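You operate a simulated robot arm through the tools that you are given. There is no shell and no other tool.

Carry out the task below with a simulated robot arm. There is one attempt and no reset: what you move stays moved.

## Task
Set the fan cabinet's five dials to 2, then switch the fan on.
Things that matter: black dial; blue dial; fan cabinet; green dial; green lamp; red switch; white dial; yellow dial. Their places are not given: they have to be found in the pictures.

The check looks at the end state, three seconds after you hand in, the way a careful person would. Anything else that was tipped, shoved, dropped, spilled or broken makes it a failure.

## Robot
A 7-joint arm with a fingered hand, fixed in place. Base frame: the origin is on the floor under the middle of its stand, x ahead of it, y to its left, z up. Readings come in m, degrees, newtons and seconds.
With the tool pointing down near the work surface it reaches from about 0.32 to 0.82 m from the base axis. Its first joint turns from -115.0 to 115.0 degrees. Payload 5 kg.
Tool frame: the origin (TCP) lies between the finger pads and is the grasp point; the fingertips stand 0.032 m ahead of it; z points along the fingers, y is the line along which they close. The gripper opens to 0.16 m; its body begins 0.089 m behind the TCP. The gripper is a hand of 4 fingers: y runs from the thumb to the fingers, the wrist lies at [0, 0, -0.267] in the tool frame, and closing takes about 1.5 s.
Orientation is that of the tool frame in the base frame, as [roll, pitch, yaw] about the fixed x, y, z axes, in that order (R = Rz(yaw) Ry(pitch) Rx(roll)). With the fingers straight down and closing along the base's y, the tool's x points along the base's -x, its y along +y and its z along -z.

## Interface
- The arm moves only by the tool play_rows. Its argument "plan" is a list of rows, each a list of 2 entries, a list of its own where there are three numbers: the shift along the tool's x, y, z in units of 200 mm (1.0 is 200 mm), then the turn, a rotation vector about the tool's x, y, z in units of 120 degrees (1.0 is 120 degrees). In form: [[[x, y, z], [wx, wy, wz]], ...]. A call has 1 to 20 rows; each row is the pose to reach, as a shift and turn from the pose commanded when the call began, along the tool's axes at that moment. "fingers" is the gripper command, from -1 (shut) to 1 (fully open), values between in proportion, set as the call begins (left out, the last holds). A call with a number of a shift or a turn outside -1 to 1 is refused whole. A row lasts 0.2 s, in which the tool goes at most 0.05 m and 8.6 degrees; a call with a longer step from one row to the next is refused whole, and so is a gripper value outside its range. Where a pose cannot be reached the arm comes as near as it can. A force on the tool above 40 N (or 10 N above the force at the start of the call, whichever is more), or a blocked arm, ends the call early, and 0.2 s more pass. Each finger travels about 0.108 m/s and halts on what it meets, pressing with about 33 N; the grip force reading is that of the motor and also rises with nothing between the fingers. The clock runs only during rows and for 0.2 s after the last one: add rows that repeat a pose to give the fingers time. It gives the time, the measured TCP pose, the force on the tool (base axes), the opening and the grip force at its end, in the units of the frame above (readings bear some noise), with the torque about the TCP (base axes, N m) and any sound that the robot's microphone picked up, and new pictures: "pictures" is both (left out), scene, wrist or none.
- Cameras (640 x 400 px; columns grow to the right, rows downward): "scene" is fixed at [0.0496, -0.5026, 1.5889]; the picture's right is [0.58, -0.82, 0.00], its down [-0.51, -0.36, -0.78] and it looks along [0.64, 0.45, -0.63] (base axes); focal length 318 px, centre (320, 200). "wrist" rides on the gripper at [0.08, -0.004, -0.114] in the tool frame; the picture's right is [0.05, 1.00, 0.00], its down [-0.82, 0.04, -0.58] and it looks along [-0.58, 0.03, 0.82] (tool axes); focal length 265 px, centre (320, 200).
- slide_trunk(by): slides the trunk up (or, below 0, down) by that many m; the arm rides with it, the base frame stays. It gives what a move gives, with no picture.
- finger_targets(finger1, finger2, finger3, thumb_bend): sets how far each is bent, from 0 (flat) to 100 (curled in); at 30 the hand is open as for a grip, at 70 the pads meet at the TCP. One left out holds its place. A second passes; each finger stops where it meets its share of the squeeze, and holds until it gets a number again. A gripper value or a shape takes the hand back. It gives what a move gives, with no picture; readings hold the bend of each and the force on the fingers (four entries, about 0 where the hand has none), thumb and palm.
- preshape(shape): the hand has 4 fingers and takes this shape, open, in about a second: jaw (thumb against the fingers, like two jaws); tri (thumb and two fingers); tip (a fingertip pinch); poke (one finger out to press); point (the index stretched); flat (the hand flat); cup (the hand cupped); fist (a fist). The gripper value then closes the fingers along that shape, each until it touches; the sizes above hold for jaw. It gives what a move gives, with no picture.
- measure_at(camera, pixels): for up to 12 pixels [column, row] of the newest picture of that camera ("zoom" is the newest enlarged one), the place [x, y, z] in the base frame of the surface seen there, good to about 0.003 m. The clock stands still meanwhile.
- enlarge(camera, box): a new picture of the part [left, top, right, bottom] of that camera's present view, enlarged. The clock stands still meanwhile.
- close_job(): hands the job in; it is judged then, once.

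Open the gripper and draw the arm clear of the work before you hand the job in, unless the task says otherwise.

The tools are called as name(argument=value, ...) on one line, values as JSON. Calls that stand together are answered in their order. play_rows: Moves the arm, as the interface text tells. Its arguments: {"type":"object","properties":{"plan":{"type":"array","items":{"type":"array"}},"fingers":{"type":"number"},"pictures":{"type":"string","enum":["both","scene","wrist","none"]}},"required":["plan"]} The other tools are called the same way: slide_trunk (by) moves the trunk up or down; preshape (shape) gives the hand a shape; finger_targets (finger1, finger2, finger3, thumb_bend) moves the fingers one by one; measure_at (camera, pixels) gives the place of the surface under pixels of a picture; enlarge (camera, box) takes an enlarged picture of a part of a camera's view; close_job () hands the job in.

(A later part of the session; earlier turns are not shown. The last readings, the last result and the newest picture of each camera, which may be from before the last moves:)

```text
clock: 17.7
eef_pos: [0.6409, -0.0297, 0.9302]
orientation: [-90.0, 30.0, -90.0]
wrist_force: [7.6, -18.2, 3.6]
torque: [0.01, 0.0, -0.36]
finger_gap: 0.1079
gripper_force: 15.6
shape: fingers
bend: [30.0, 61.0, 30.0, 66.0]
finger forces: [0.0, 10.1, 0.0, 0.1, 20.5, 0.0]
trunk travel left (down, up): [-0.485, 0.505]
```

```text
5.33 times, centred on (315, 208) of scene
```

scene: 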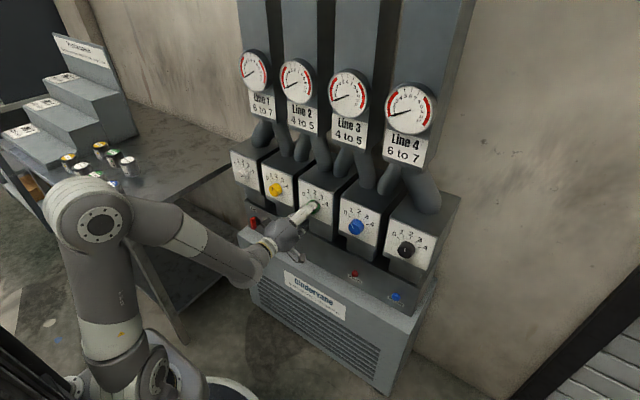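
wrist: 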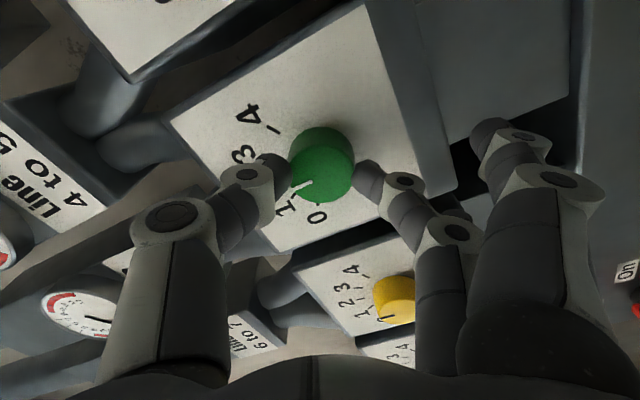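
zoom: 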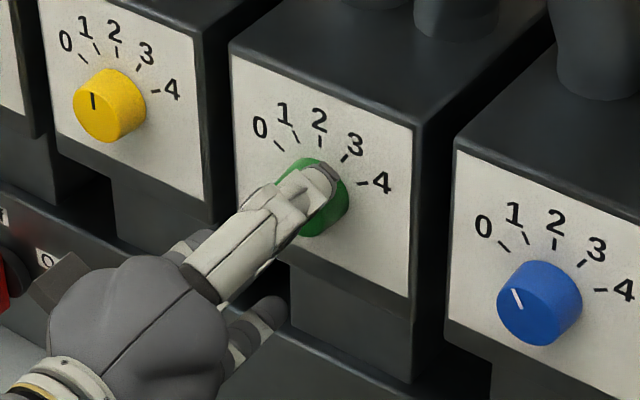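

Hand turned exactly 60°; the mark moved with it. I open thumb and finger2 together and retract, then check the green mark.

finger_targets(finger2=45, thumb_bend=45)

play_rows(plan=[[[0, 0, -0.05], [0, 0, 0]], [[0, 0, -0.1], [0, 0, 0]], [[0, 0, -0.1], [0, 0, 0]]])

enlarge(camera="scene", box=[285, 180, 349, 220])

enlarge(camera="wrist", box=[160, 60, 480, 260])

```text
clock: 18.7
eef_pos: [0.6398, -0.0273, 0.9294]
orientation: [-90.0, 30.0, -89.9]
wrist_force: [-0.1, 0.2, -1.0]
torque: [0.0, 0.0, -0.01]
finger_gap: 0.1406
gripper_force: 0.0
shape: fingers
bend: [30.0, 45.0, 30.0, 45.0]
finger forces: [0.1, 0.0, 0.0, 0.1, 0.0, 0.0]
trunk travel left (down, up): [-0.485, 0.505]
```

```text
clock: 19.5
eef_pos: [0.6195, -0.0284, 0.93]
orientation: [-90.0, 30.0, -90.0]
wrist_force: [0.0, 0.7, -0.2]
torque: [0.01, -0.01, 0.01]
finger_gap: 0.1405
gripper_force: 0.1
shape: fingers
bend: [30.0, 45.0, 30.0, 45.0]
finger forces: [0.1, 0.1, 0.0, 0.1, 0.0, 0.0]
trunk travel left (down, up): [-0.485, 0.505]
```

scene: 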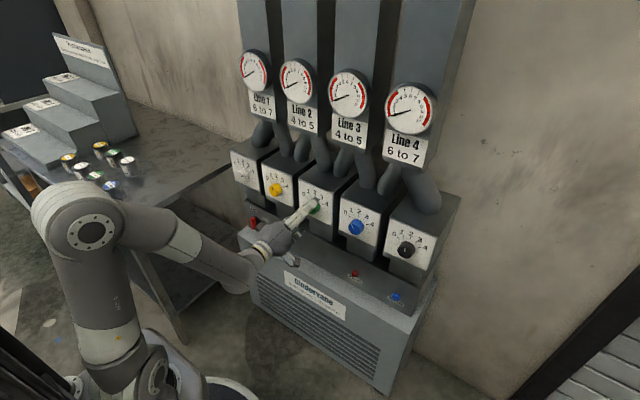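
wrist: 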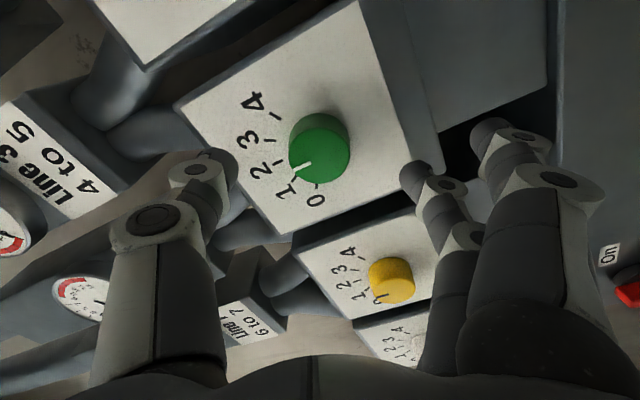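

```text
10.00 times, centred on (317, 200) of scene
```

zoom: 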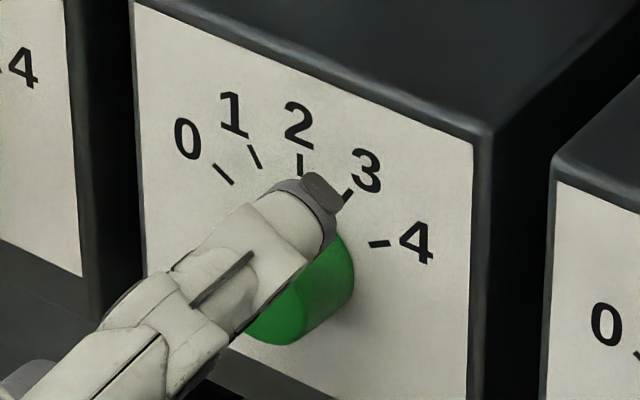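

```text
2.00 times, centred on (320, 160) of wrist
```

zoom: 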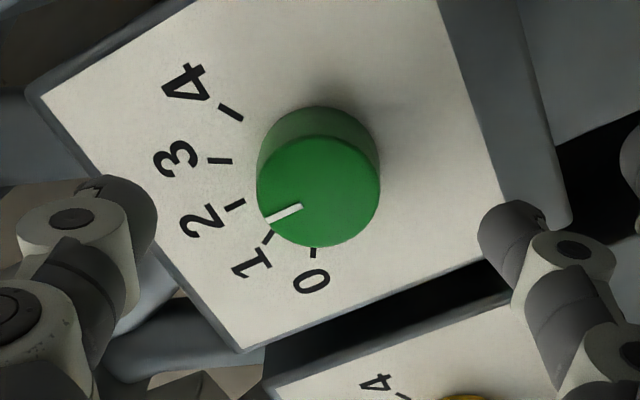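

Green's mark (302,207)→(268,223) is parallel to tick 2 (245,200)→(225,209): green is at 2. I open the hand, then move to blue (y≈−0.187), turning the hand back to 0°.

finger_targets(finger1=30, finger2=30, finger3=30, thumb_bend=30)

play_rows(plan=[[[0, 0, 0], [0, 0, 0.06]], [[0, 0, 0], [0, 0, 0.12]], [[0.1, -0.06, 0], [0, 0, 0.18]], [[0.2, -0.12, 0], [0, 0, 0.24]], [[0.3, -0.18, 0], [0, 0, 0.3]], [[0.4, -0.235, 0], [0, 0, 0.36]], [[0.5, -0.29, 0], [0, 0, 0.42]], [[0.6, -0.346, 0], [0, 0, 0.48]], [[0.68, -0.3925, 0], [0, 0, 0.5]], [[0.68, -0.3925, 0], [0, 0, 0.5]]])

enlarge(camera="wrist", box=[240, 80, 400, 220])

enlarge(camera="scene", box=[285, 180, 381, 240])

```text
clock: 20.5
eef_pos: [0.6196, -0.0279, 0.9299]
orientation: [-90.0, 30.0, -90.0]
wrist_force: [-0.1, -0.3, -0.9]
torque: [-0.02, 0.01, -0.04]
finger_gap: 0.1705
gripper_force: 0.1
shape: fingers
bend: [30.0, 30.0, 30.0, 30.0]
finger forces: [0.0, 0.1, 0.1, 0.1, 0.0, 0.1]
trunk travel left (down, up): [-0.485, 0.505]
```

```text
clock: 22.7
eef_pos: [0.6223, -0.1841, 0.9313]
orientation: [-73.7, 90.0, -73.7]
wrist_force: [0.9, 0.2, 0.3]
torque: [-0.05, 0.01, 0.01]
finger_gap: 0.1705
gripper_force: 0.2
shape: fingers
bend: [30.0, 30.0, 30.0, 30.0]
finger forces: [0.0, 0.1, 0.0, 0.0, 0.0, 0.0]
trunk travel left (down, up): [-0.485, 0.505]
```

scene: 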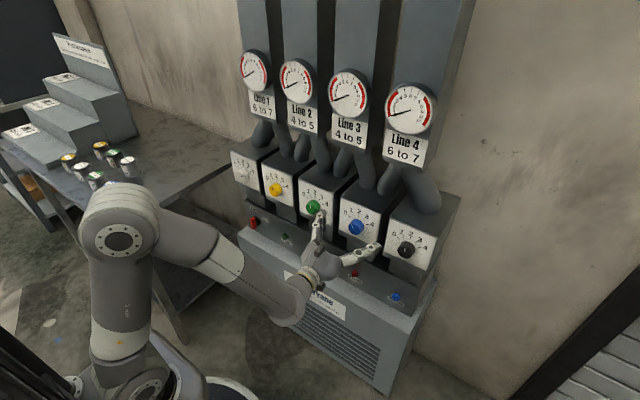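
wrist: 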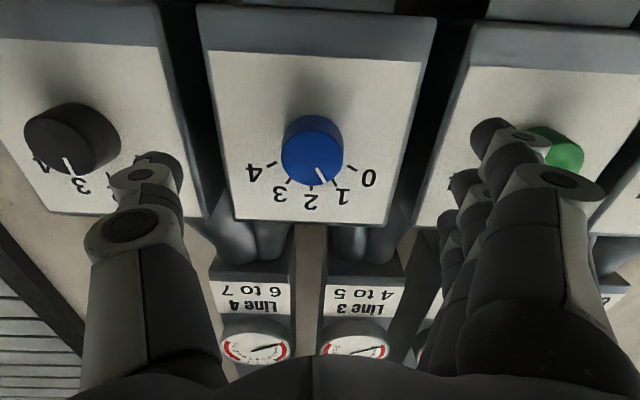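

```text
2.86 times, centred on (320, 150) of wrist
```

zoom: 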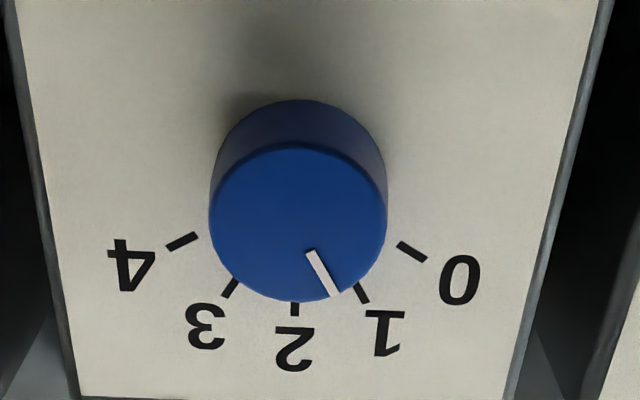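

```text
6.67 times, centred on (333, 210) of scene
```

zoom: 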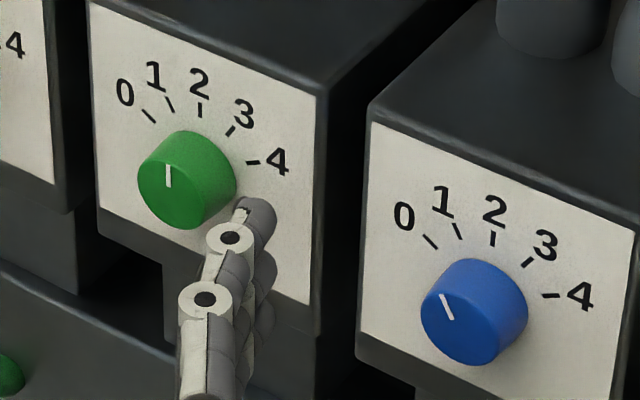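

Green reads 2 in the scene zoom. Blue's mark is parallel to tick 1, so +30° needed. I measure blue's rim and mark (new wrist zoom) for axis and angle.

enlarge(camera="wrist", box=[240, 80, 400, 220])

measure_at(camera="zoom", pixels=[[216, 220], [380, 215], [298, 150], [297, 292], [168, 247], [195, 236], [400, 244], [425, 260], [295, 310], [312, 256], [333, 292], [362, 293]])

```text
2.86 times, centred on (320, 150) of wrist
```

zoom: 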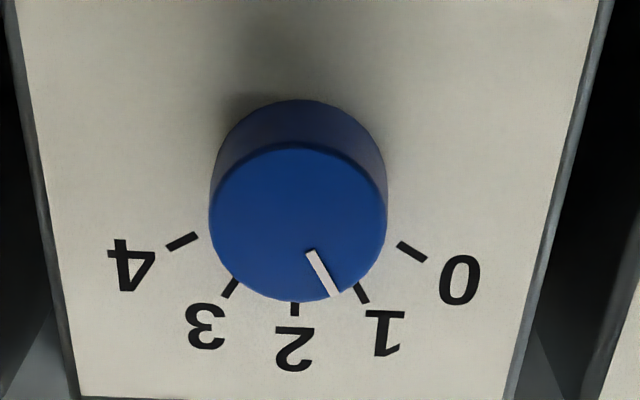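

```text
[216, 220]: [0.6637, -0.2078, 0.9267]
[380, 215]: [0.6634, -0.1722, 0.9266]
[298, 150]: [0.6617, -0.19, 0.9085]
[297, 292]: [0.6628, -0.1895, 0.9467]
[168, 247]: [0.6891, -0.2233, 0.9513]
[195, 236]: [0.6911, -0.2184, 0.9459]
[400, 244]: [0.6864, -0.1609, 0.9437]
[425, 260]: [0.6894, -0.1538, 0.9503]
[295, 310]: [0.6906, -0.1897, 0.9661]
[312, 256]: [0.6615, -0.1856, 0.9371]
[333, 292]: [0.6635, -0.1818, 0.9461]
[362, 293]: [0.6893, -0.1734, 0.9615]
```

Blue axis ≈(y −0.1895, z 0.929) — knob spacing is 0.16 m. I advance over blue to x≈0.640 and close finger2 and thumb in two stages.

play_rows(plan=[[[0.008, -0.033, 0], [0, 0, 0]], [[0.008, -0.033, 0.045], [0, 0, 0]], [[0.008, -0.033, 0.09], [0, 0, 0]], [[0.008, -0.033, 0.09], [0, 0, 0]]], pictures="none")

finger_targets(finger2=58, thumb_bend=58)

enlarge(camera="wrist", box=[160, 80, 480, 280])

```text
clock: 23.7
eef_pos: [0.6399, -0.1931, 0.9304]
orientation: [-136.2, 90.0, -136.2]
wrist_force: [0.4, -0.4, 0.8]
torque: [-0.02, -0.04, 0.02]
finger_gap: 0.1705
gripper_force: 0.1
shape: fingers
bend: [30.0, 30.0, 30.0, 30.0]
finger forces: [0.0, 0.0, 0.0, 0.0, 0.0, 0.1]
trunk travel left (down, up): [-0.485, 0.505]
```

```text
clock: 24.7
eef_pos: [0.6392, -0.1911, 0.929]
orientation: [-103.5, 89.9, -103.2]
wrist_force: [-1.1, -0.4, 1.1]
torque: [0.02, 0.03, 0.02]
finger_gap: 0.1171
gripper_force: 0.0
shape: fingers
bend: [30.0, 57.0, 30.0, 57.0]
finger forces: [0.0, 0.0, 0.0, 0.1, 0.0, 0.0]
trunk travel left (down, up): [-0.485, 0.505]
```

```text
2.00 times, centred on (320, 180) of wrist
```

zoom: 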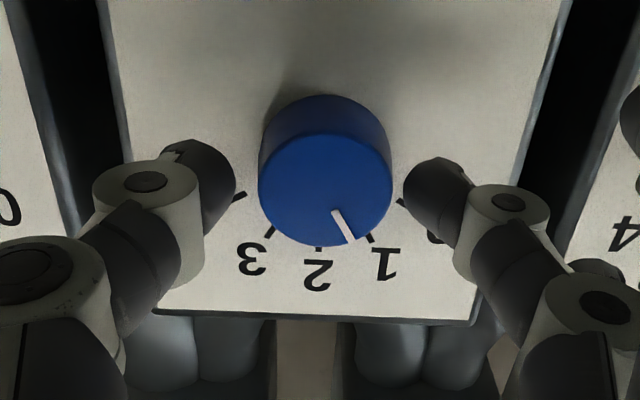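

Fingers flank the blue knob without contact. I squeeze, then turn +30°.

finger_targets(finger2=75, thumb_bend=75)

enlarge(camera="wrist", box=[160, 80, 480, 280])

play_rows(plan=[[[0, 0, 0], [0, 0, 0.04]], [[0, 0, 0], [0, 0, 0.08]], [[0, 0, 0], [0, 0, 0.12]], [[0, 0, 0], [0, 0, 0.16]], [[0, 0, 0], [0, 0, 0.2]], [[0, 0, 0], [0, 0, 0.25]], [[0, 0, 0], [0, 0, 0.25]]])

enlarge(camera="wrist", box=[160, 80, 480, 280])

```text
clock: 25.7
eef_pos: [0.6395, -0.1935, 0.9301]
orientation: [87.0, 90.0, 86.8]
wrist_force: [7.5, -9.5, 2.2]
torque: [0.03, -0.06, -0.12]
finger_gap: 0.1051
gripper_force: 14.1
shape: fingers
bend: [30.0, 60.0, 30.0, 66.0]
finger forces: [0.0, 10.1, 0.1, 0.0, 17.9, 0.0]
trunk travel left (down, up): [-0.485, 0.505]
```

```text
2.00 times, centred on (320, 180) of wrist
```

zoom: 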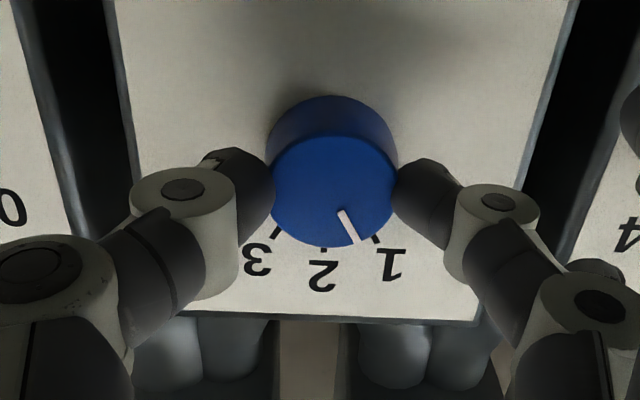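

```text
clock: 27.3
eef_pos: [0.6389, -0.192, 0.9269]
orientation: [90.2, 59.9, 90.3]
wrist_force: [9.2, -7.0, -6.7]
torque: [0.04, 0.09, -0.16]
finger_gap: 0.1049
gripper_force: 13.0
shape: fingers
bend: [30.0, 60.0, 30.0, 66.0]
finger forces: [0.1, 9.7, 0.0, 0.0, 16.4, 0.0]
trunk travel left (down, up): [-0.485, 0.505]
```

scene: 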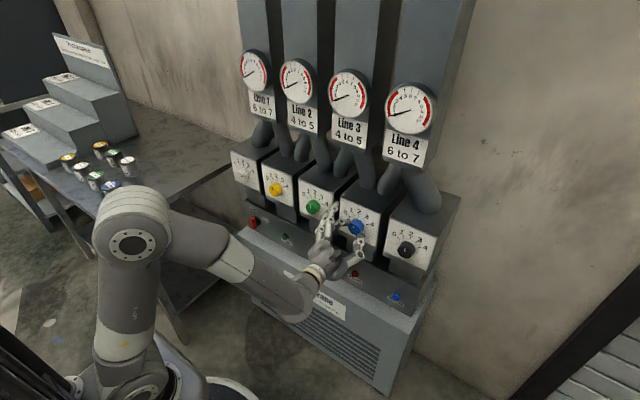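
wrist: 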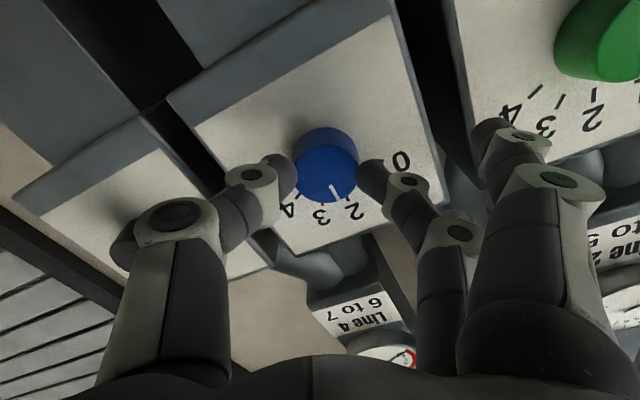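

```text
2.00 times, centred on (320, 180) of wrist
```

zoom: 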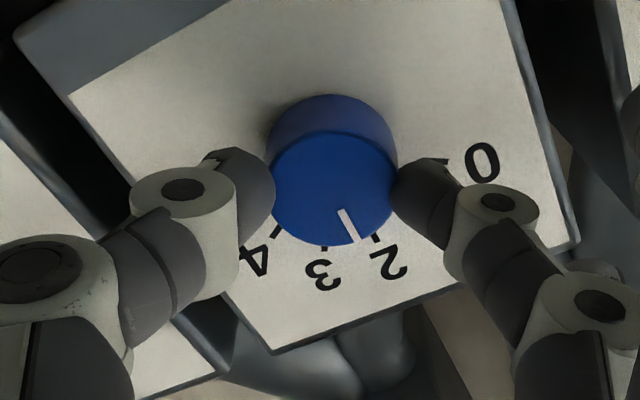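

Blue's mark moved with the hand and now points at 2 (zoom (350,225) next to "2"). I release, retract and check.

finger_targets(finger2=45, thumb_bend=45)

play_rows(plan=[[[0, 0, -0.05], [0, 0, 0]], [[0, 0, -0.09], [0, 0, 0]], [[0, 0, -0.09], [0, 0, 0]]])

enlarge(camera="wrist", box=[220, 80, 420, 205])

enlarge(camera="scene", box=[325, 200, 389, 240])

```text
clock: 28.3
eef_pos: [0.6396, -0.1928, 0.9299]
orientation: [90.1, 59.9, 90.0]
wrist_force: [0.5, 0.1, 0.0]
torque: [-0.05, -0.03, 0.0]
finger_gap: 0.141
gripper_force: 0.0
shape: fingers
bend: [30.0, 45.0, 30.0, 45.0]
finger forces: [0.1, 0.1, 0.0, 0.0, 0.1, 0.0]
trunk travel left (down, up): [-0.485, 0.505]
```

```text
clock: 29.1
eef_pos: [0.6202, -0.1933, 0.9299]
orientation: [90.1, 60.0, 90.0]
wrist_force: [-1.1, 0.6, -0.8]
torque: [-0.01, -0.01, 0.01]
finger_gap: 0.1404
gripper_force: 0.1
shape: fingers
bend: [30.0, 45.0, 30.0, 45.0]
finger forces: [0.0, 0.0, 0.1, 0.1, 0.0, 0.1]
trunk travel left (down, up): [-0.485, 0.505]
```

scene: 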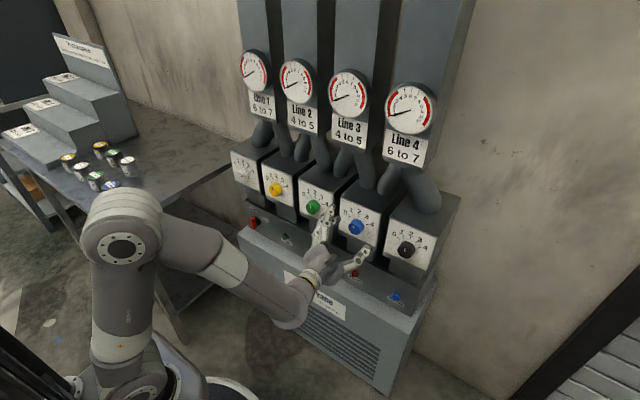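
wrist: 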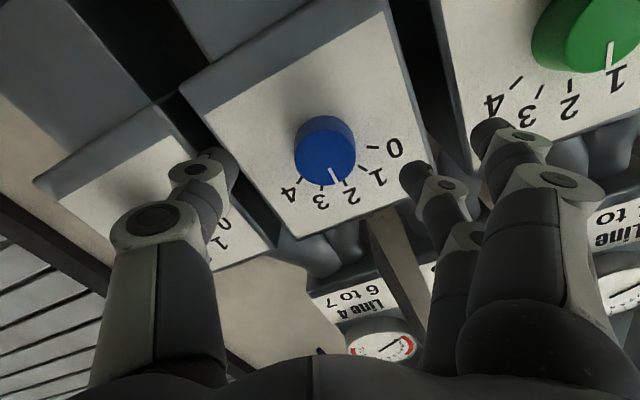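

```text
3.20 times, centred on (320, 142) of wrist
```

zoom: 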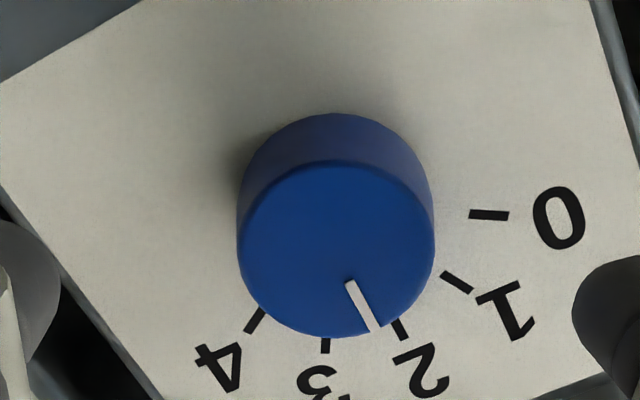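

```text
10.00 times, centred on (357, 220) of scene
```

zoom: 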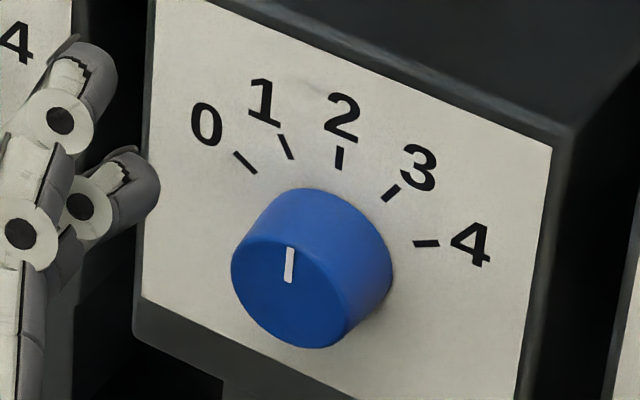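

Blue's mark is parallel to tick 2 (both lean ~7° right in the scene zoom): blue at 2. Next I open the hand and go to the black dial (y≈−0.35) to inspect it closely.

finger_targets(finger2=30, thumb_bend=30)

play_rows(plan=[[[0, 0, 0], [0, 0, -0.06]], [[0, 0, 0], [0, 0, -0.12]], [[-0.06, -0.1, 0], [0, 0, -0.18]], [[-0.12, -0.2, 0], [0, 0, -0.24]], [[-0.18, -0.31, 0], [0, 0, -0.25]], [[-0.24, -0.42, 0], [0, 0, -0.25]], [[-0.3, -0.53, 0], [0, 0, -0.25]], [[-0.35, -0.61, 0], [0, 0, -0.25]], [[-0.3925, -0.68, 0], [0, 0, -0.25]], [[-0.3925, -0.68, 0], [0, 0, -0.25]]])

enlarge(camera="wrist", box=[240, 80, 400, 220])

enlarge(camera="scene", box=[375, 225, 439, 265])

```text
clock: 30.1
eef_pos: [0.6201, -0.1937, 0.9278]
orientation: [90.1, 60.1, 90.1]
wrist_force: [0.2, 0.7, 0.4]
torque: [-0.03, 0.0, 0.03]
finger_gap: 0.1702
gripper_force: 0.1
shape: fingers
bend: [30.0, 30.0, 30.0, 30.0]
finger forces: [0.0, 0.0, 0.1, 0.1, 0.0, 0.0]
trunk travel left (down, up): [-0.485, 0.505]
```

```text
clock: 32.3
eef_pos: [0.6174, -0.3517, 0.9284]
orientation: [50.5, 90.0, 50.5]
wrist_force: [0.6, -0.1, 0.3]
torque: [0.02, 0.0, 0.01]
finger_gap: 0.1705
gripper_force: 0.2
shape: fingers
bend: [30.0, 30.0, 30.0, 30.0]
finger forces: [0.0, 0.0, 0.0, 0.0, 0.0, 0.1]
trunk travel left (down, up): [-0.485, 0.505]
```

scene: 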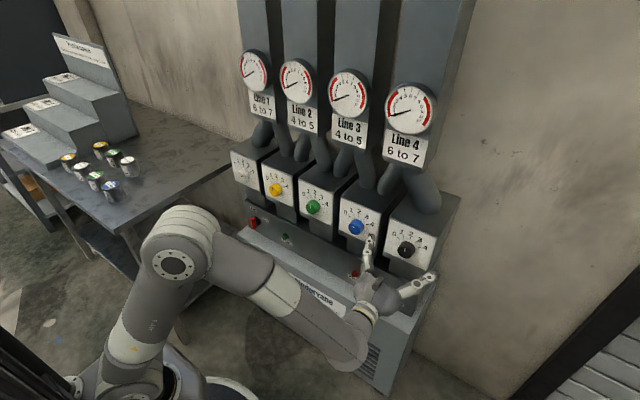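
wrist: 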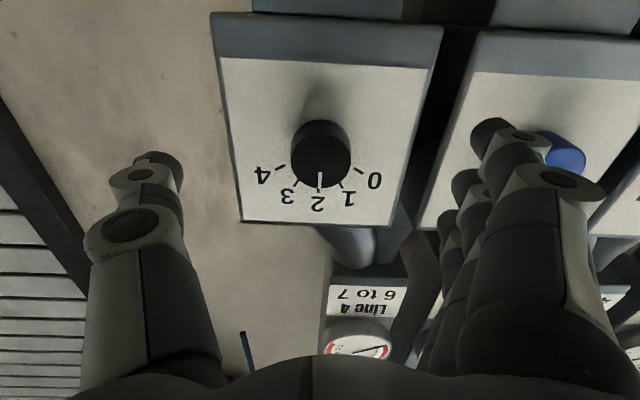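

```text
2.86 times, centred on (320, 150) of wrist
```

zoom: 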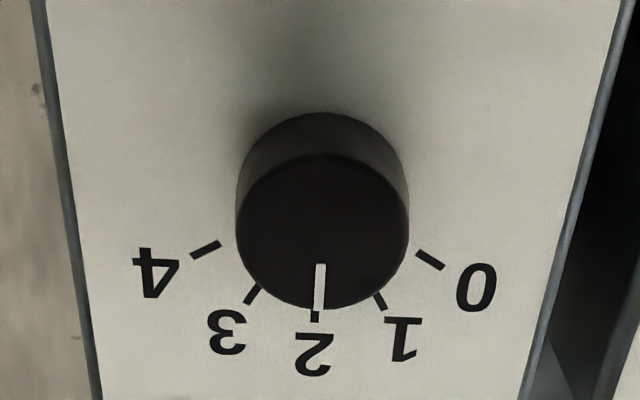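

```text
10.00 times, centred on (407, 245) of scene
```

zoom: 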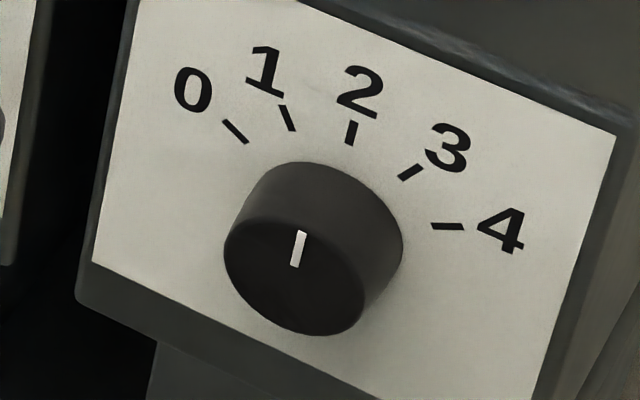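

Black's mark lines up exactly with tick 2, so black needs no change. I travel left with the open hand toward yellow (y≈0.13) to inspect it.

play_rows(plan=[[[0, 0.15, -0.01], [0, 0, 0]], [[0, 0.33, -0.01], [0, 0, 0]], [[0, 0.5, -0.01], [0, 0, 0]], [[0, 0.67, -0.01], [0, 0, 0]], [[0, 0.84, -0.01], [0, 0, 0]], [[0, 1.0, -0.01], [0, 0, 0]], [[0, 1.0, -0.01], [0, 0, 0]]], pictures="none")

play_rows(plan=[[[0, 0.15, 0], [0, 0, 0]], [[0, 0.33, 0], [0, 0, 0]], [[0, 0.5, 0], [0, 0, 0]], [[0, 0.67, 0], [0, 0, 0]], [[0, 0.84, 0], [0, 0, 0]], [[0, 1.0, 0], [0, 0, 0]], [[0, 1.0, 0], [0, 0, 0]]], pictures="both")

```text
clock: 33.9
eef_pos: [0.6202, -0.1489, 0.9304]
orientation: [-108.2, 90.0, -108.1]
wrist_force: [-0.1, 0.6, -0.2]
torque: [0.01, -0.03, 0.0]
finger_gap: 0.1705
gripper_force: 0.1
shape: fingers
bend: [30.0, 30.0, 30.0, 30.0]
finger forces: [0.1, 0.0, 0.0, 0.1, 0.1, 0.0]
trunk travel left (down, up): [-0.485, 0.505]
```

```text
clock: 35.5
eef_pos: [0.619, 0.0532, 0.9278]
orientation: [97.4, 89.9, 97.5]
wrist_force: [-0.6, 1.0, -0.4]
torque: [-0.04, 0.0, 0.01]
finger_gap: 0.1707
gripper_force: 0.1
shape: fingers
bend: [30.0, 30.0, 30.0, 30.0]
finger forces: [0.1, 0.0, 0.1, 0.0, 0.0, 0.0]
trunk travel left (down, up): [-0.485, 0.505]
```

scene: 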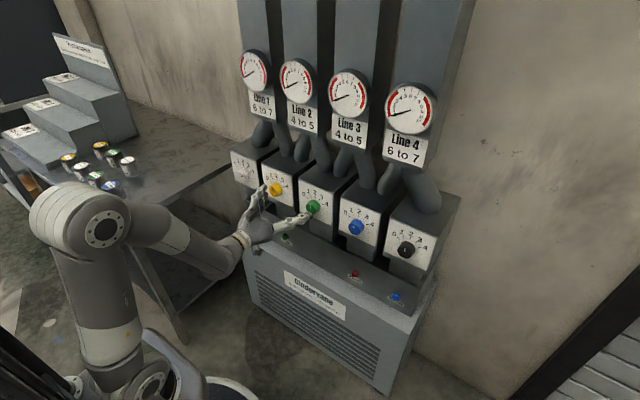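
wrist: 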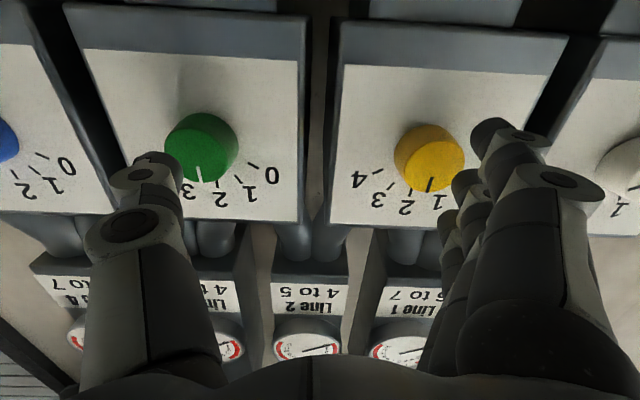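

Hand at y=0.053. I check the elbow's distance to the can table before continuing left, and step to yellow.

measure_at(camera="scene", pixels=[[105, 230], [60, 215], [80, 195], [120, 195], [35, 215], [100, 330], [80, 225], [150, 250]])

play_rows(plan=[[[0, 0.15, 0], [0, 0, 0]], [[0, 0.3, 0], [0, 0, 0]], [[0, 0.385, 0], [0, 0, 0]], [[0, 0.385, 0], [0, 0, 0]]], pictures="both")

enlarge(camera="wrist", box=[240, 80, 400, 220])

enlarge(camera="scene", box=[240, 165, 304, 205])

```text
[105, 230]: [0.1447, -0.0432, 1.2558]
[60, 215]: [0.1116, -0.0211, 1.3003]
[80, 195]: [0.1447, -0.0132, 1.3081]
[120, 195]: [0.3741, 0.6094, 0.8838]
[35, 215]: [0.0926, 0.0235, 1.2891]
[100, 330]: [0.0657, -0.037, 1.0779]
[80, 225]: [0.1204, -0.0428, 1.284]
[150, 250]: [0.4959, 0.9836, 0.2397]
```

```text
clock: 36.5
eef_pos: [0.6155, 0.1266, 0.9293]
orientation: [-106.0, 90.0, -105.9]
wrist_force: [0.6, 0.5, 0.5]
torque: [0.0, 0.0, 0.0]
finger_gap: 0.1704
gripper_force: 0.1
shape: fingers
bend: [30.0, 30.0, 30.0, 30.0]
finger forces: [0.1, 0.1, 0.1, 0.0, 0.0, 0.0]
trunk travel left (down, up): [-0.485, 0.505]
```

scene: 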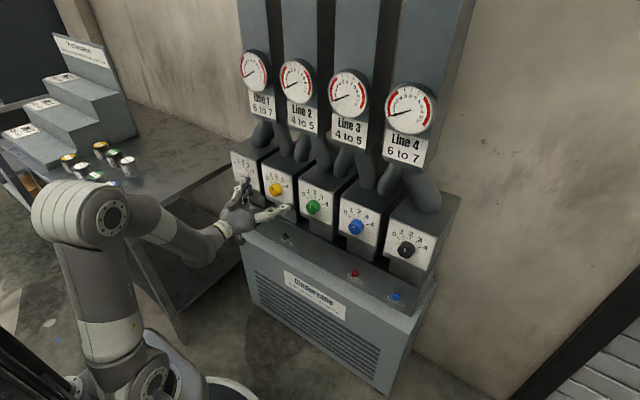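
wrist: 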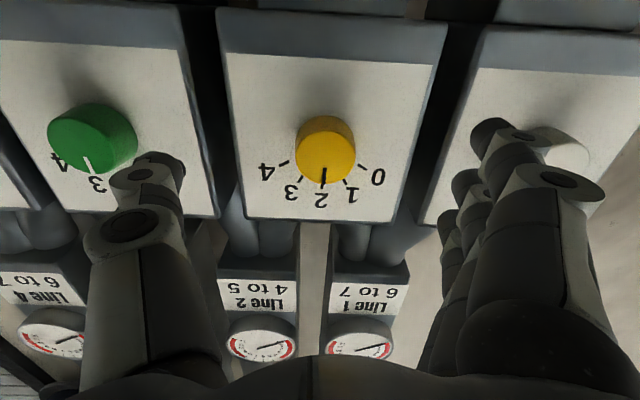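

```text
2.86 times, centred on (320, 150) of wrist
```

zoom: 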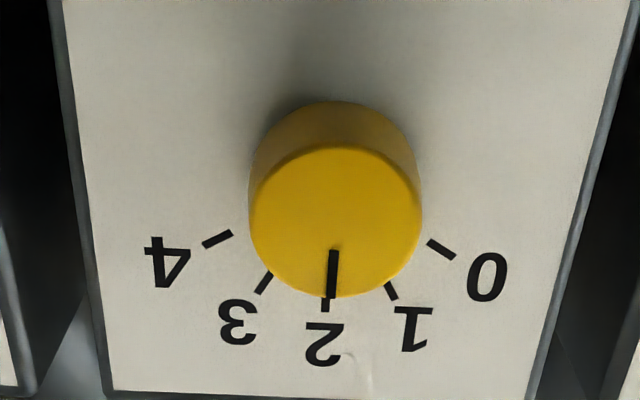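

```text
10.00 times, centred on (272, 185) of scene
```

zoom: 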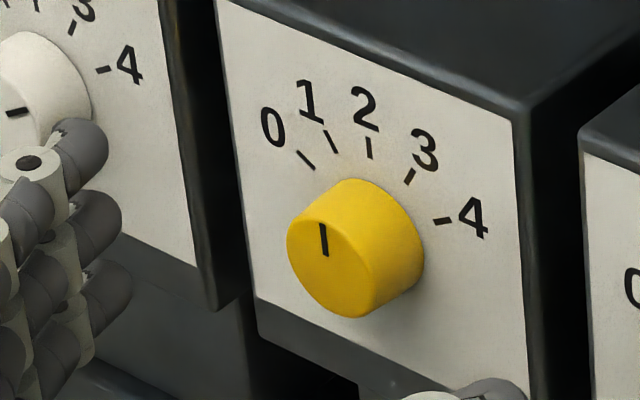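

Yellow's mark lines up with tick 2, no change needed; the elbow is far from the table. I go on to white (y≈0.29).

play_rows(plan=[[[0, 0.15, 0], [0, 0, 0]], [[0, 0.33, 0], [0, 0, 0]], [[0, 0.5, 0], [0, 0, 0]], [[0, 0.67, 0], [0, 0, 0]], [[0, 0.81, 0], [0, 0, 0]], [[0, 0.81, 0], [0, 0, 0]]], pictures="both")

enlarge(camera="wrist", box=[240, 80, 400, 220])

enlarge(camera="scene", box=[200, 145, 280, 195])

```text
clock: 37.9
eef_pos: [0.6169, 0.2921, 0.9296]
orientation: [-96.8, 89.8, -96.9]
wrist_force: [0.9, -0.5, -0.1]
torque: [-0.03, -0.04, -0.01]
finger_gap: 0.1705
gripper_force: 0.0
shape: fingers
bend: [30.0, 30.0, 30.0, 30.0]
finger forces: [0.1, 0.0, 0.2, 0.1, 0.0, 0.1]
trunk travel left (down, up): [-0.485, 0.505]
```

scene: 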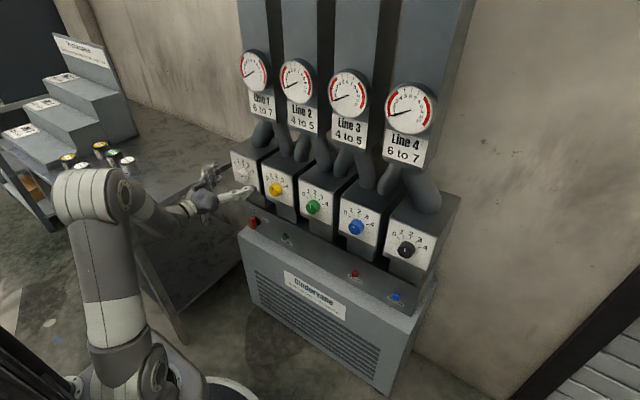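
wrist: 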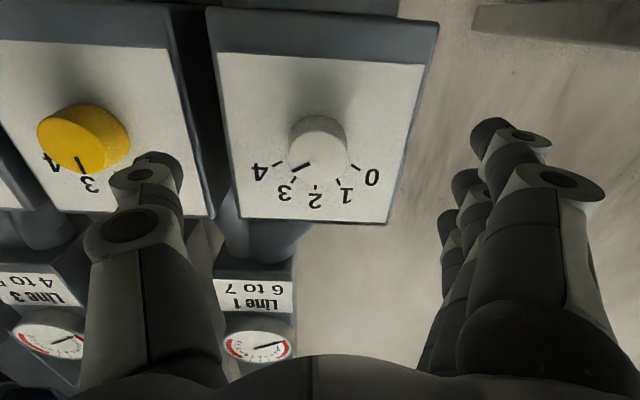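

```text
2.86 times, centred on (320, 150) of wrist
```

zoom: 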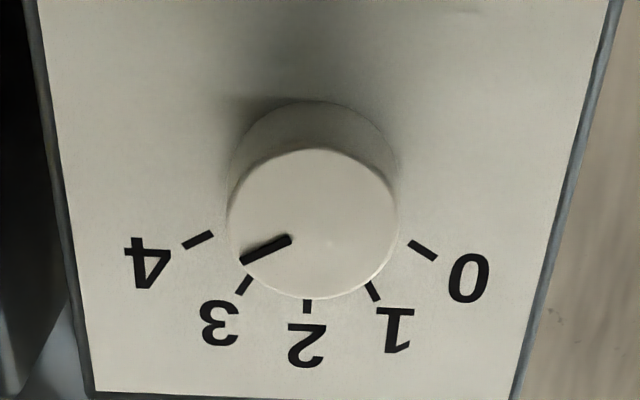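

```text
8.00 times, centred on (240, 170) of scene
```

zoom: 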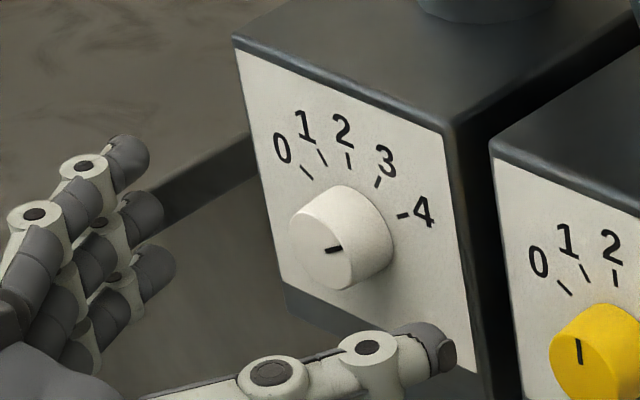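

White's mark is parallel to tick 4 → needs −60°. I measure its axis.

enlarge(camera="wrist", box=[240, 80, 400, 220])

measure_at(camera="zoom", pixels=[[234, 222], [392, 222], [312, 156], [312, 292], [184, 246], [210, 234], [412, 243], [436, 257], [306, 306], [290, 240], [243, 262], [312, 225]])

```text
2.86 times, centred on (320, 150) of wrist
```

zoom: 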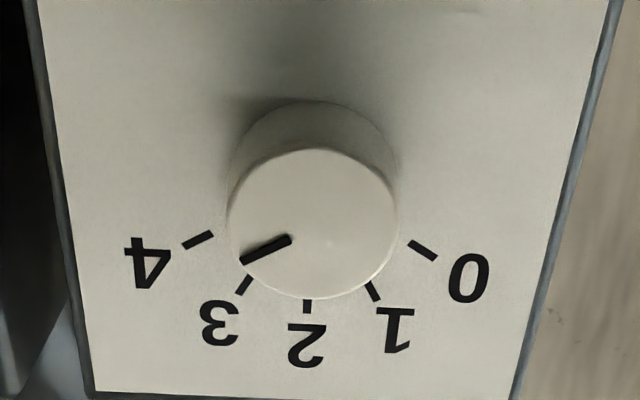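

```text
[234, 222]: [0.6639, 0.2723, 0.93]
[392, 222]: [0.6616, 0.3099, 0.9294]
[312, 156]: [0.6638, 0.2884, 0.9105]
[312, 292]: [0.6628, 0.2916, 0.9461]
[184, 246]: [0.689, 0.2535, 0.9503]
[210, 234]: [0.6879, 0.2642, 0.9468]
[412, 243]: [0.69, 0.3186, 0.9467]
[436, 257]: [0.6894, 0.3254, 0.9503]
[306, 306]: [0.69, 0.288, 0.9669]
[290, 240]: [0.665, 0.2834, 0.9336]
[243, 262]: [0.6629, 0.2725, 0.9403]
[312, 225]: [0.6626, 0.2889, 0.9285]
```

White axis ≈(y 0.290, z 0.930). I advance to x≈0.640 and close thumb + finger2 to 58.

play_rows(plan=[[[0, -0.018, 0.03], [0, 0, 0]], [[0, -0.018, 0.07], [0, 0, 0]], [[0, -0.018, 0.115], [0, 0, 0]], [[0, -0.018, 0.115], [0, 0, 0]]], pictures="none")

finger_targets(finger2=58, thumb_bend=58)

enlarge(camera="wrist", box=[160, 80, 480, 280])

```text
clock: 38.9
eef_pos: [0.64, 0.2865, 0.9301]
orientation: [48.7, 90.0, 48.8]
wrist_force: [0.6, 0.5, -0.7]
torque: [-0.01, -0.02, 0.02]
finger_gap: 0.1705
gripper_force: 0.1
shape: fingers
bend: [30.0, 30.0, 30.0, 30.0]
finger forces: [0.1, 0.0, 0.0, 0.0, 0.0, 0.0]
trunk travel left (down, up): [-0.485, 0.505]
```

```text
clock: 39.9
eef_pos: [0.6405, 0.2872, 0.9303]
orientation: [77.9, 90.0, 77.9]
wrist_force: [-0.1, 0.1, -0.3]
torque: [0.0, -0.03, -0.01]
finger_gap: 0.1174
gripper_force: 0.1
shape: fingers
bend: [30.0, 57.0, 30.0, 57.0]
finger forces: [0.0, 0.1, 0.0, 0.0, 0.1, 0.0]
trunk travel left (down, up): [-0.485, 0.505]
```

```text
2.00 times, centred on (320, 180) of wrist
```

zoom: 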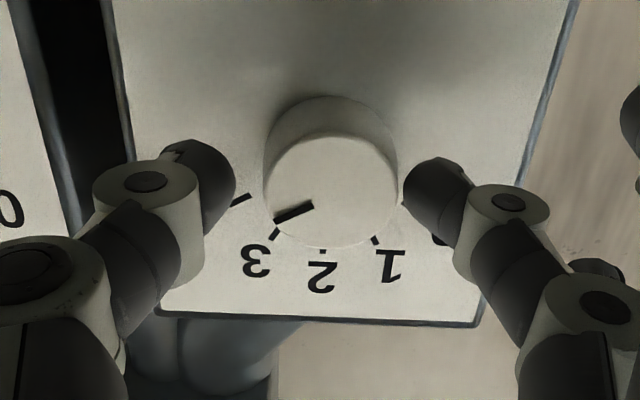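

Fingers flank the white knob. I squeeze and turn −60° in small rows.

finger_targets(finger2=75, thumb_bend=75)

play_rows(plan=[[[0, 0, 0], [0, 0, -0.04]], [[0, 0, 0], [0, 0, -0.08]], [[0, 0, 0], [0, 0, -0.12]], [[0, 0, 0], [0, 0, -0.16]], [[0, 0, 0], [0, 0, -0.2]], [[0, 0, 0], [0, 0, -0.25]], [[0, 0, 0], [0, 0, -0.25]]])

enlarge(camera="wrist", box=[160, 80, 480, 280])

```text
clock: 40.9
eef_pos: [0.6417, 0.2854, 0.9305]
orientation: [-15.4, 90.0, -15.4]
wrist_force: [6.3, -8.5, 1.2]
torque: [-0.02, -0.04, 0.12]
finger_gap: 0.104
gripper_force: 14.9
shape: fingers
bend: [30.0, 60.0, 30.0, 67.0]
finger forces: [0.1, 11.0, 0.1, 0.0, 17.7, 0.1]
trunk travel left (down, up): [-0.485, 0.505]
```

```text
clock: 42.5
eef_pos: [0.6407, 0.2855, 0.9303]
orientation: [-89.8, 60.0, -89.7]
wrist_force: [10.5, -3.6, 18.0]
torque: [-0.02, -0.41, 0.05]
finger_gap: 0.1052
gripper_force: 13.8
shape: fingers
bend: [30.0, 60.0, 30.0, 67.0]
finger forces: [0.1, 8.3, 0.1, 0.0, 19.5, 0.0]
trunk travel left (down, up): [-0.485, 0.505]
```

scene: 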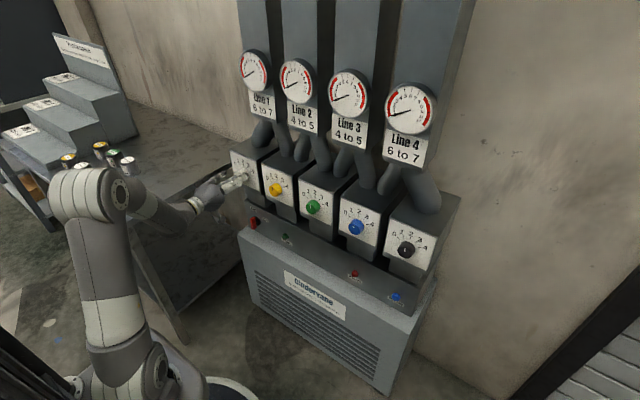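
wrist: 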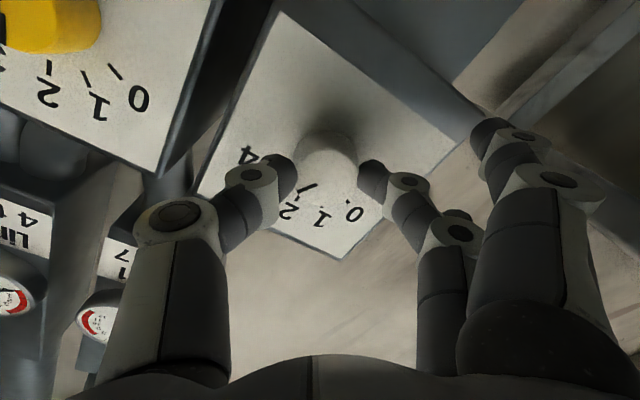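

```text
2.00 times, centred on (320, 180) of wrist
```

zoom: 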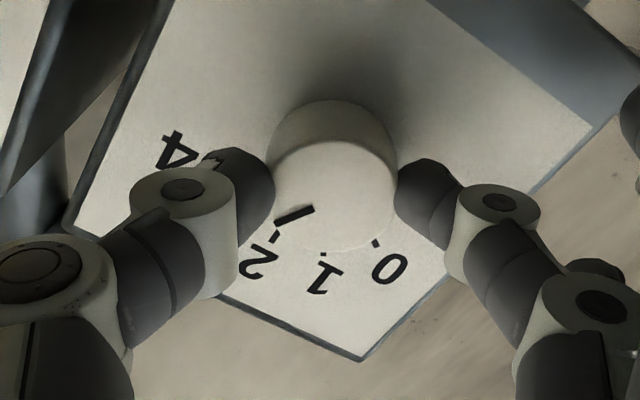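

White follows the hand (now at 3), with an 18 N upward force from a few mm of centering offset. I finish the other −30° with a small compensating shift upward.

play_rows(plan=[[[-0.01, 0, 0], [0, 0, -0.04]], [[-0.014, 0, 0], [0, 0, -0.08]], [[-0.017, 0, 0], [0, 0, -0.12]], [[-0.02, 0, 0], [0, 0, -0.16]], [[-0.0225, 0, 0], [0, 0, -0.2]], [[-0.0225, 0, 0], [0, 0, -0.25]], [[-0.0225, 0, 0], [0, 0, -0.25]]])

enlarge(camera="wrist", box=[160, 80, 480, 280])

```text
clock: 44.1
eef_pos: [0.6415, 0.2883, 0.9331]
orientation: [-90.1, 29.9, -90.1]
wrist_force: [2.2, -10.6, 1.2]
torque: [-0.06, 0.12, -0.2]
finger_gap: 0.1051
gripper_force: 14.5
shape: fingers
bend: [30.0, 60.0, 30.0, 67.0]
finger forces: [0.1, 11.5, 0.0, 0.0, 17.1, 0.0]
trunk travel left (down, up): [-0.485, 0.505]
```

scene: 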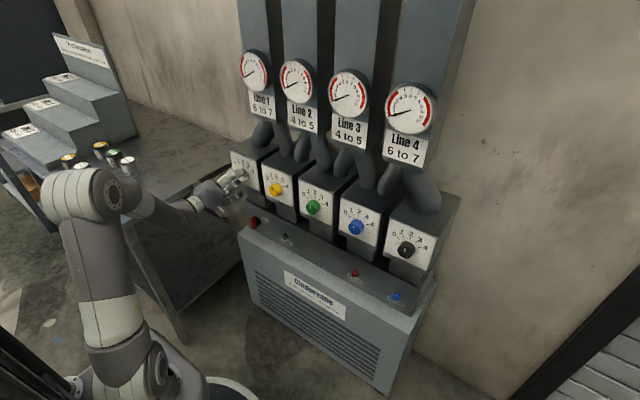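
wrist: 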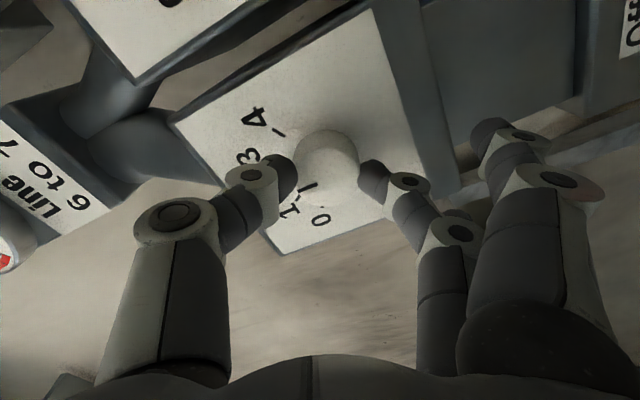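

```text
2.00 times, centred on (320, 180) of wrist
```

zoom: 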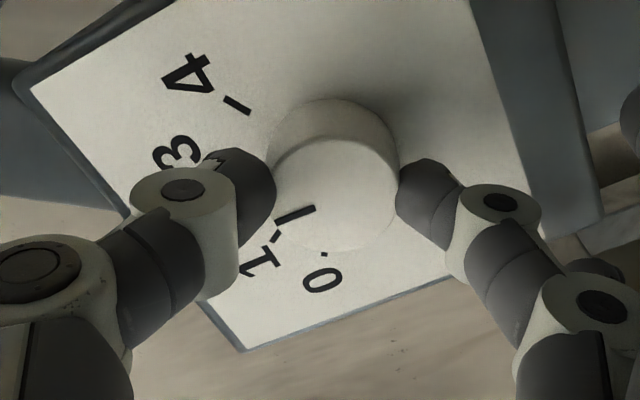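

The hand has turned 60° and the white mark kept its place relative to the fingers. I release, retract and check.

finger_targets(finger2=45, thumb_bend=45)

play_rows(plan=[[[0, 0, -0.05], [0, 0, 0]], [[0, 0, -0.1], [0, 0, 0]], [[0, 0, -0.1], [0, 0, 0]]])

finger_targets(finger2=30, thumb_bend=30)

enlarge(camera="wrist", box=[220, 60, 420, 200])

enlarge(camera="scene", box=[200, 145, 280, 195])

```text
clock: 45.1
eef_pos: [0.6412, 0.2877, 0.9326]
orientation: [-90.0, 30.0, -90.0]
wrist_force: [-0.4, -0.2, 0.1]
torque: [0.0, -0.01, -0.01]
finger_gap: 0.1406
gripper_force: 0.2
shape: fingers
bend: [30.0, 45.0, 30.0, 45.0]
finger forces: [0.1, 0.0, 0.0, 0.0, 0.0, 0.1]
trunk travel left (down, up): [-0.485, 0.505]
```

```text
clock: 45.9
eef_pos: [0.6209, 0.2898, 0.9323]
orientation: [-90.1, 29.9, -90.0]
wrist_force: [0.4, -0.5, 0.1]
torque: [0.03, 0.03, -0.01]
finger_gap: 0.1406
gripper_force: 0.0
shape: fingers
bend: [30.0, 45.0, 30.0, 45.0]
finger forces: [0.0, 0.0, 0.0, 0.0, 0.1, 0.1]
trunk travel left (down, up): [-0.485, 0.505]
```

scene: 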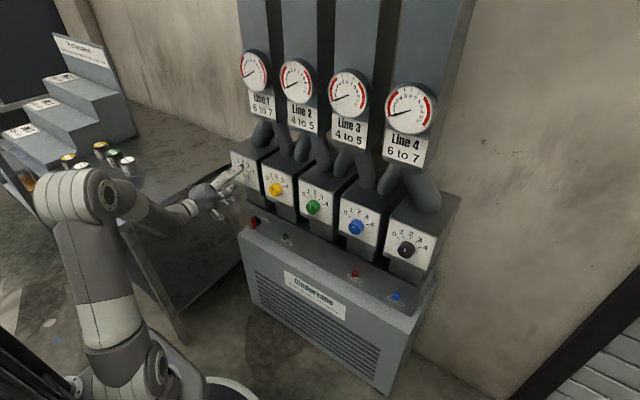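
wrist: 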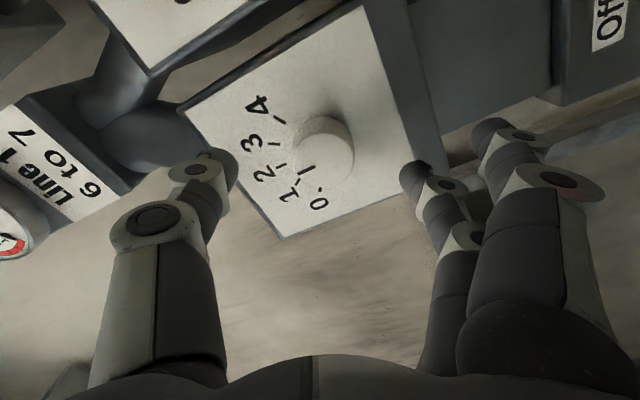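

```text
clock: 46.9
eef_pos: [0.6214, 0.2894, 0.9311]
orientation: [-90.0, 30.0, -89.9]
wrist_force: [-0.1, 0.4, 0.6]
torque: [-0.02, 0.02, -0.01]
finger_gap: 0.1702
gripper_force: 0.0
shape: fingers
bend: [30.0, 30.0, 30.0, 30.0]
finger forces: [0.0, 0.0, 0.0, 0.0, 0.0, 0.0]
trunk travel left (down, up): [-0.485, 0.505]
```

```text
2.86 times, centred on (320, 130) of wrist
```

zoom: 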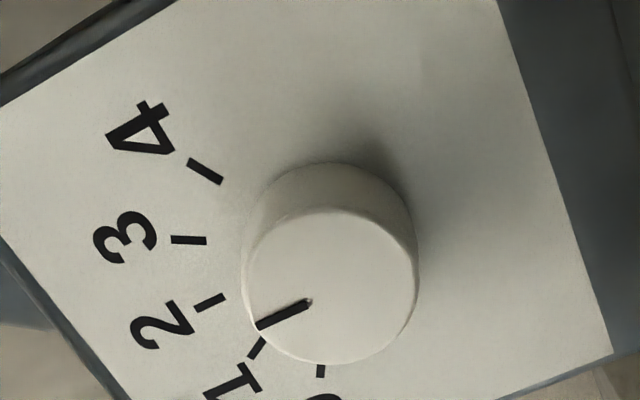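

```text
8.00 times, centred on (240, 170) of scene
```

zoom: 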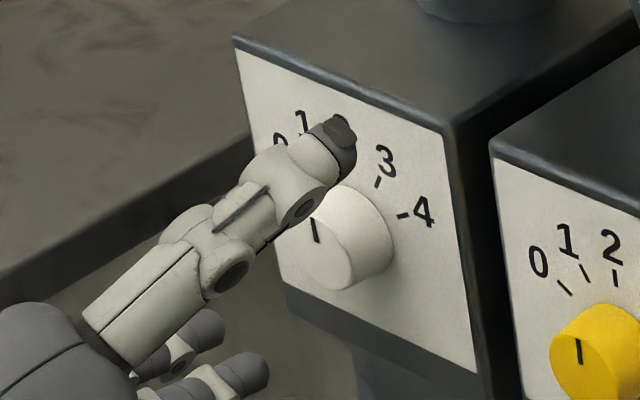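

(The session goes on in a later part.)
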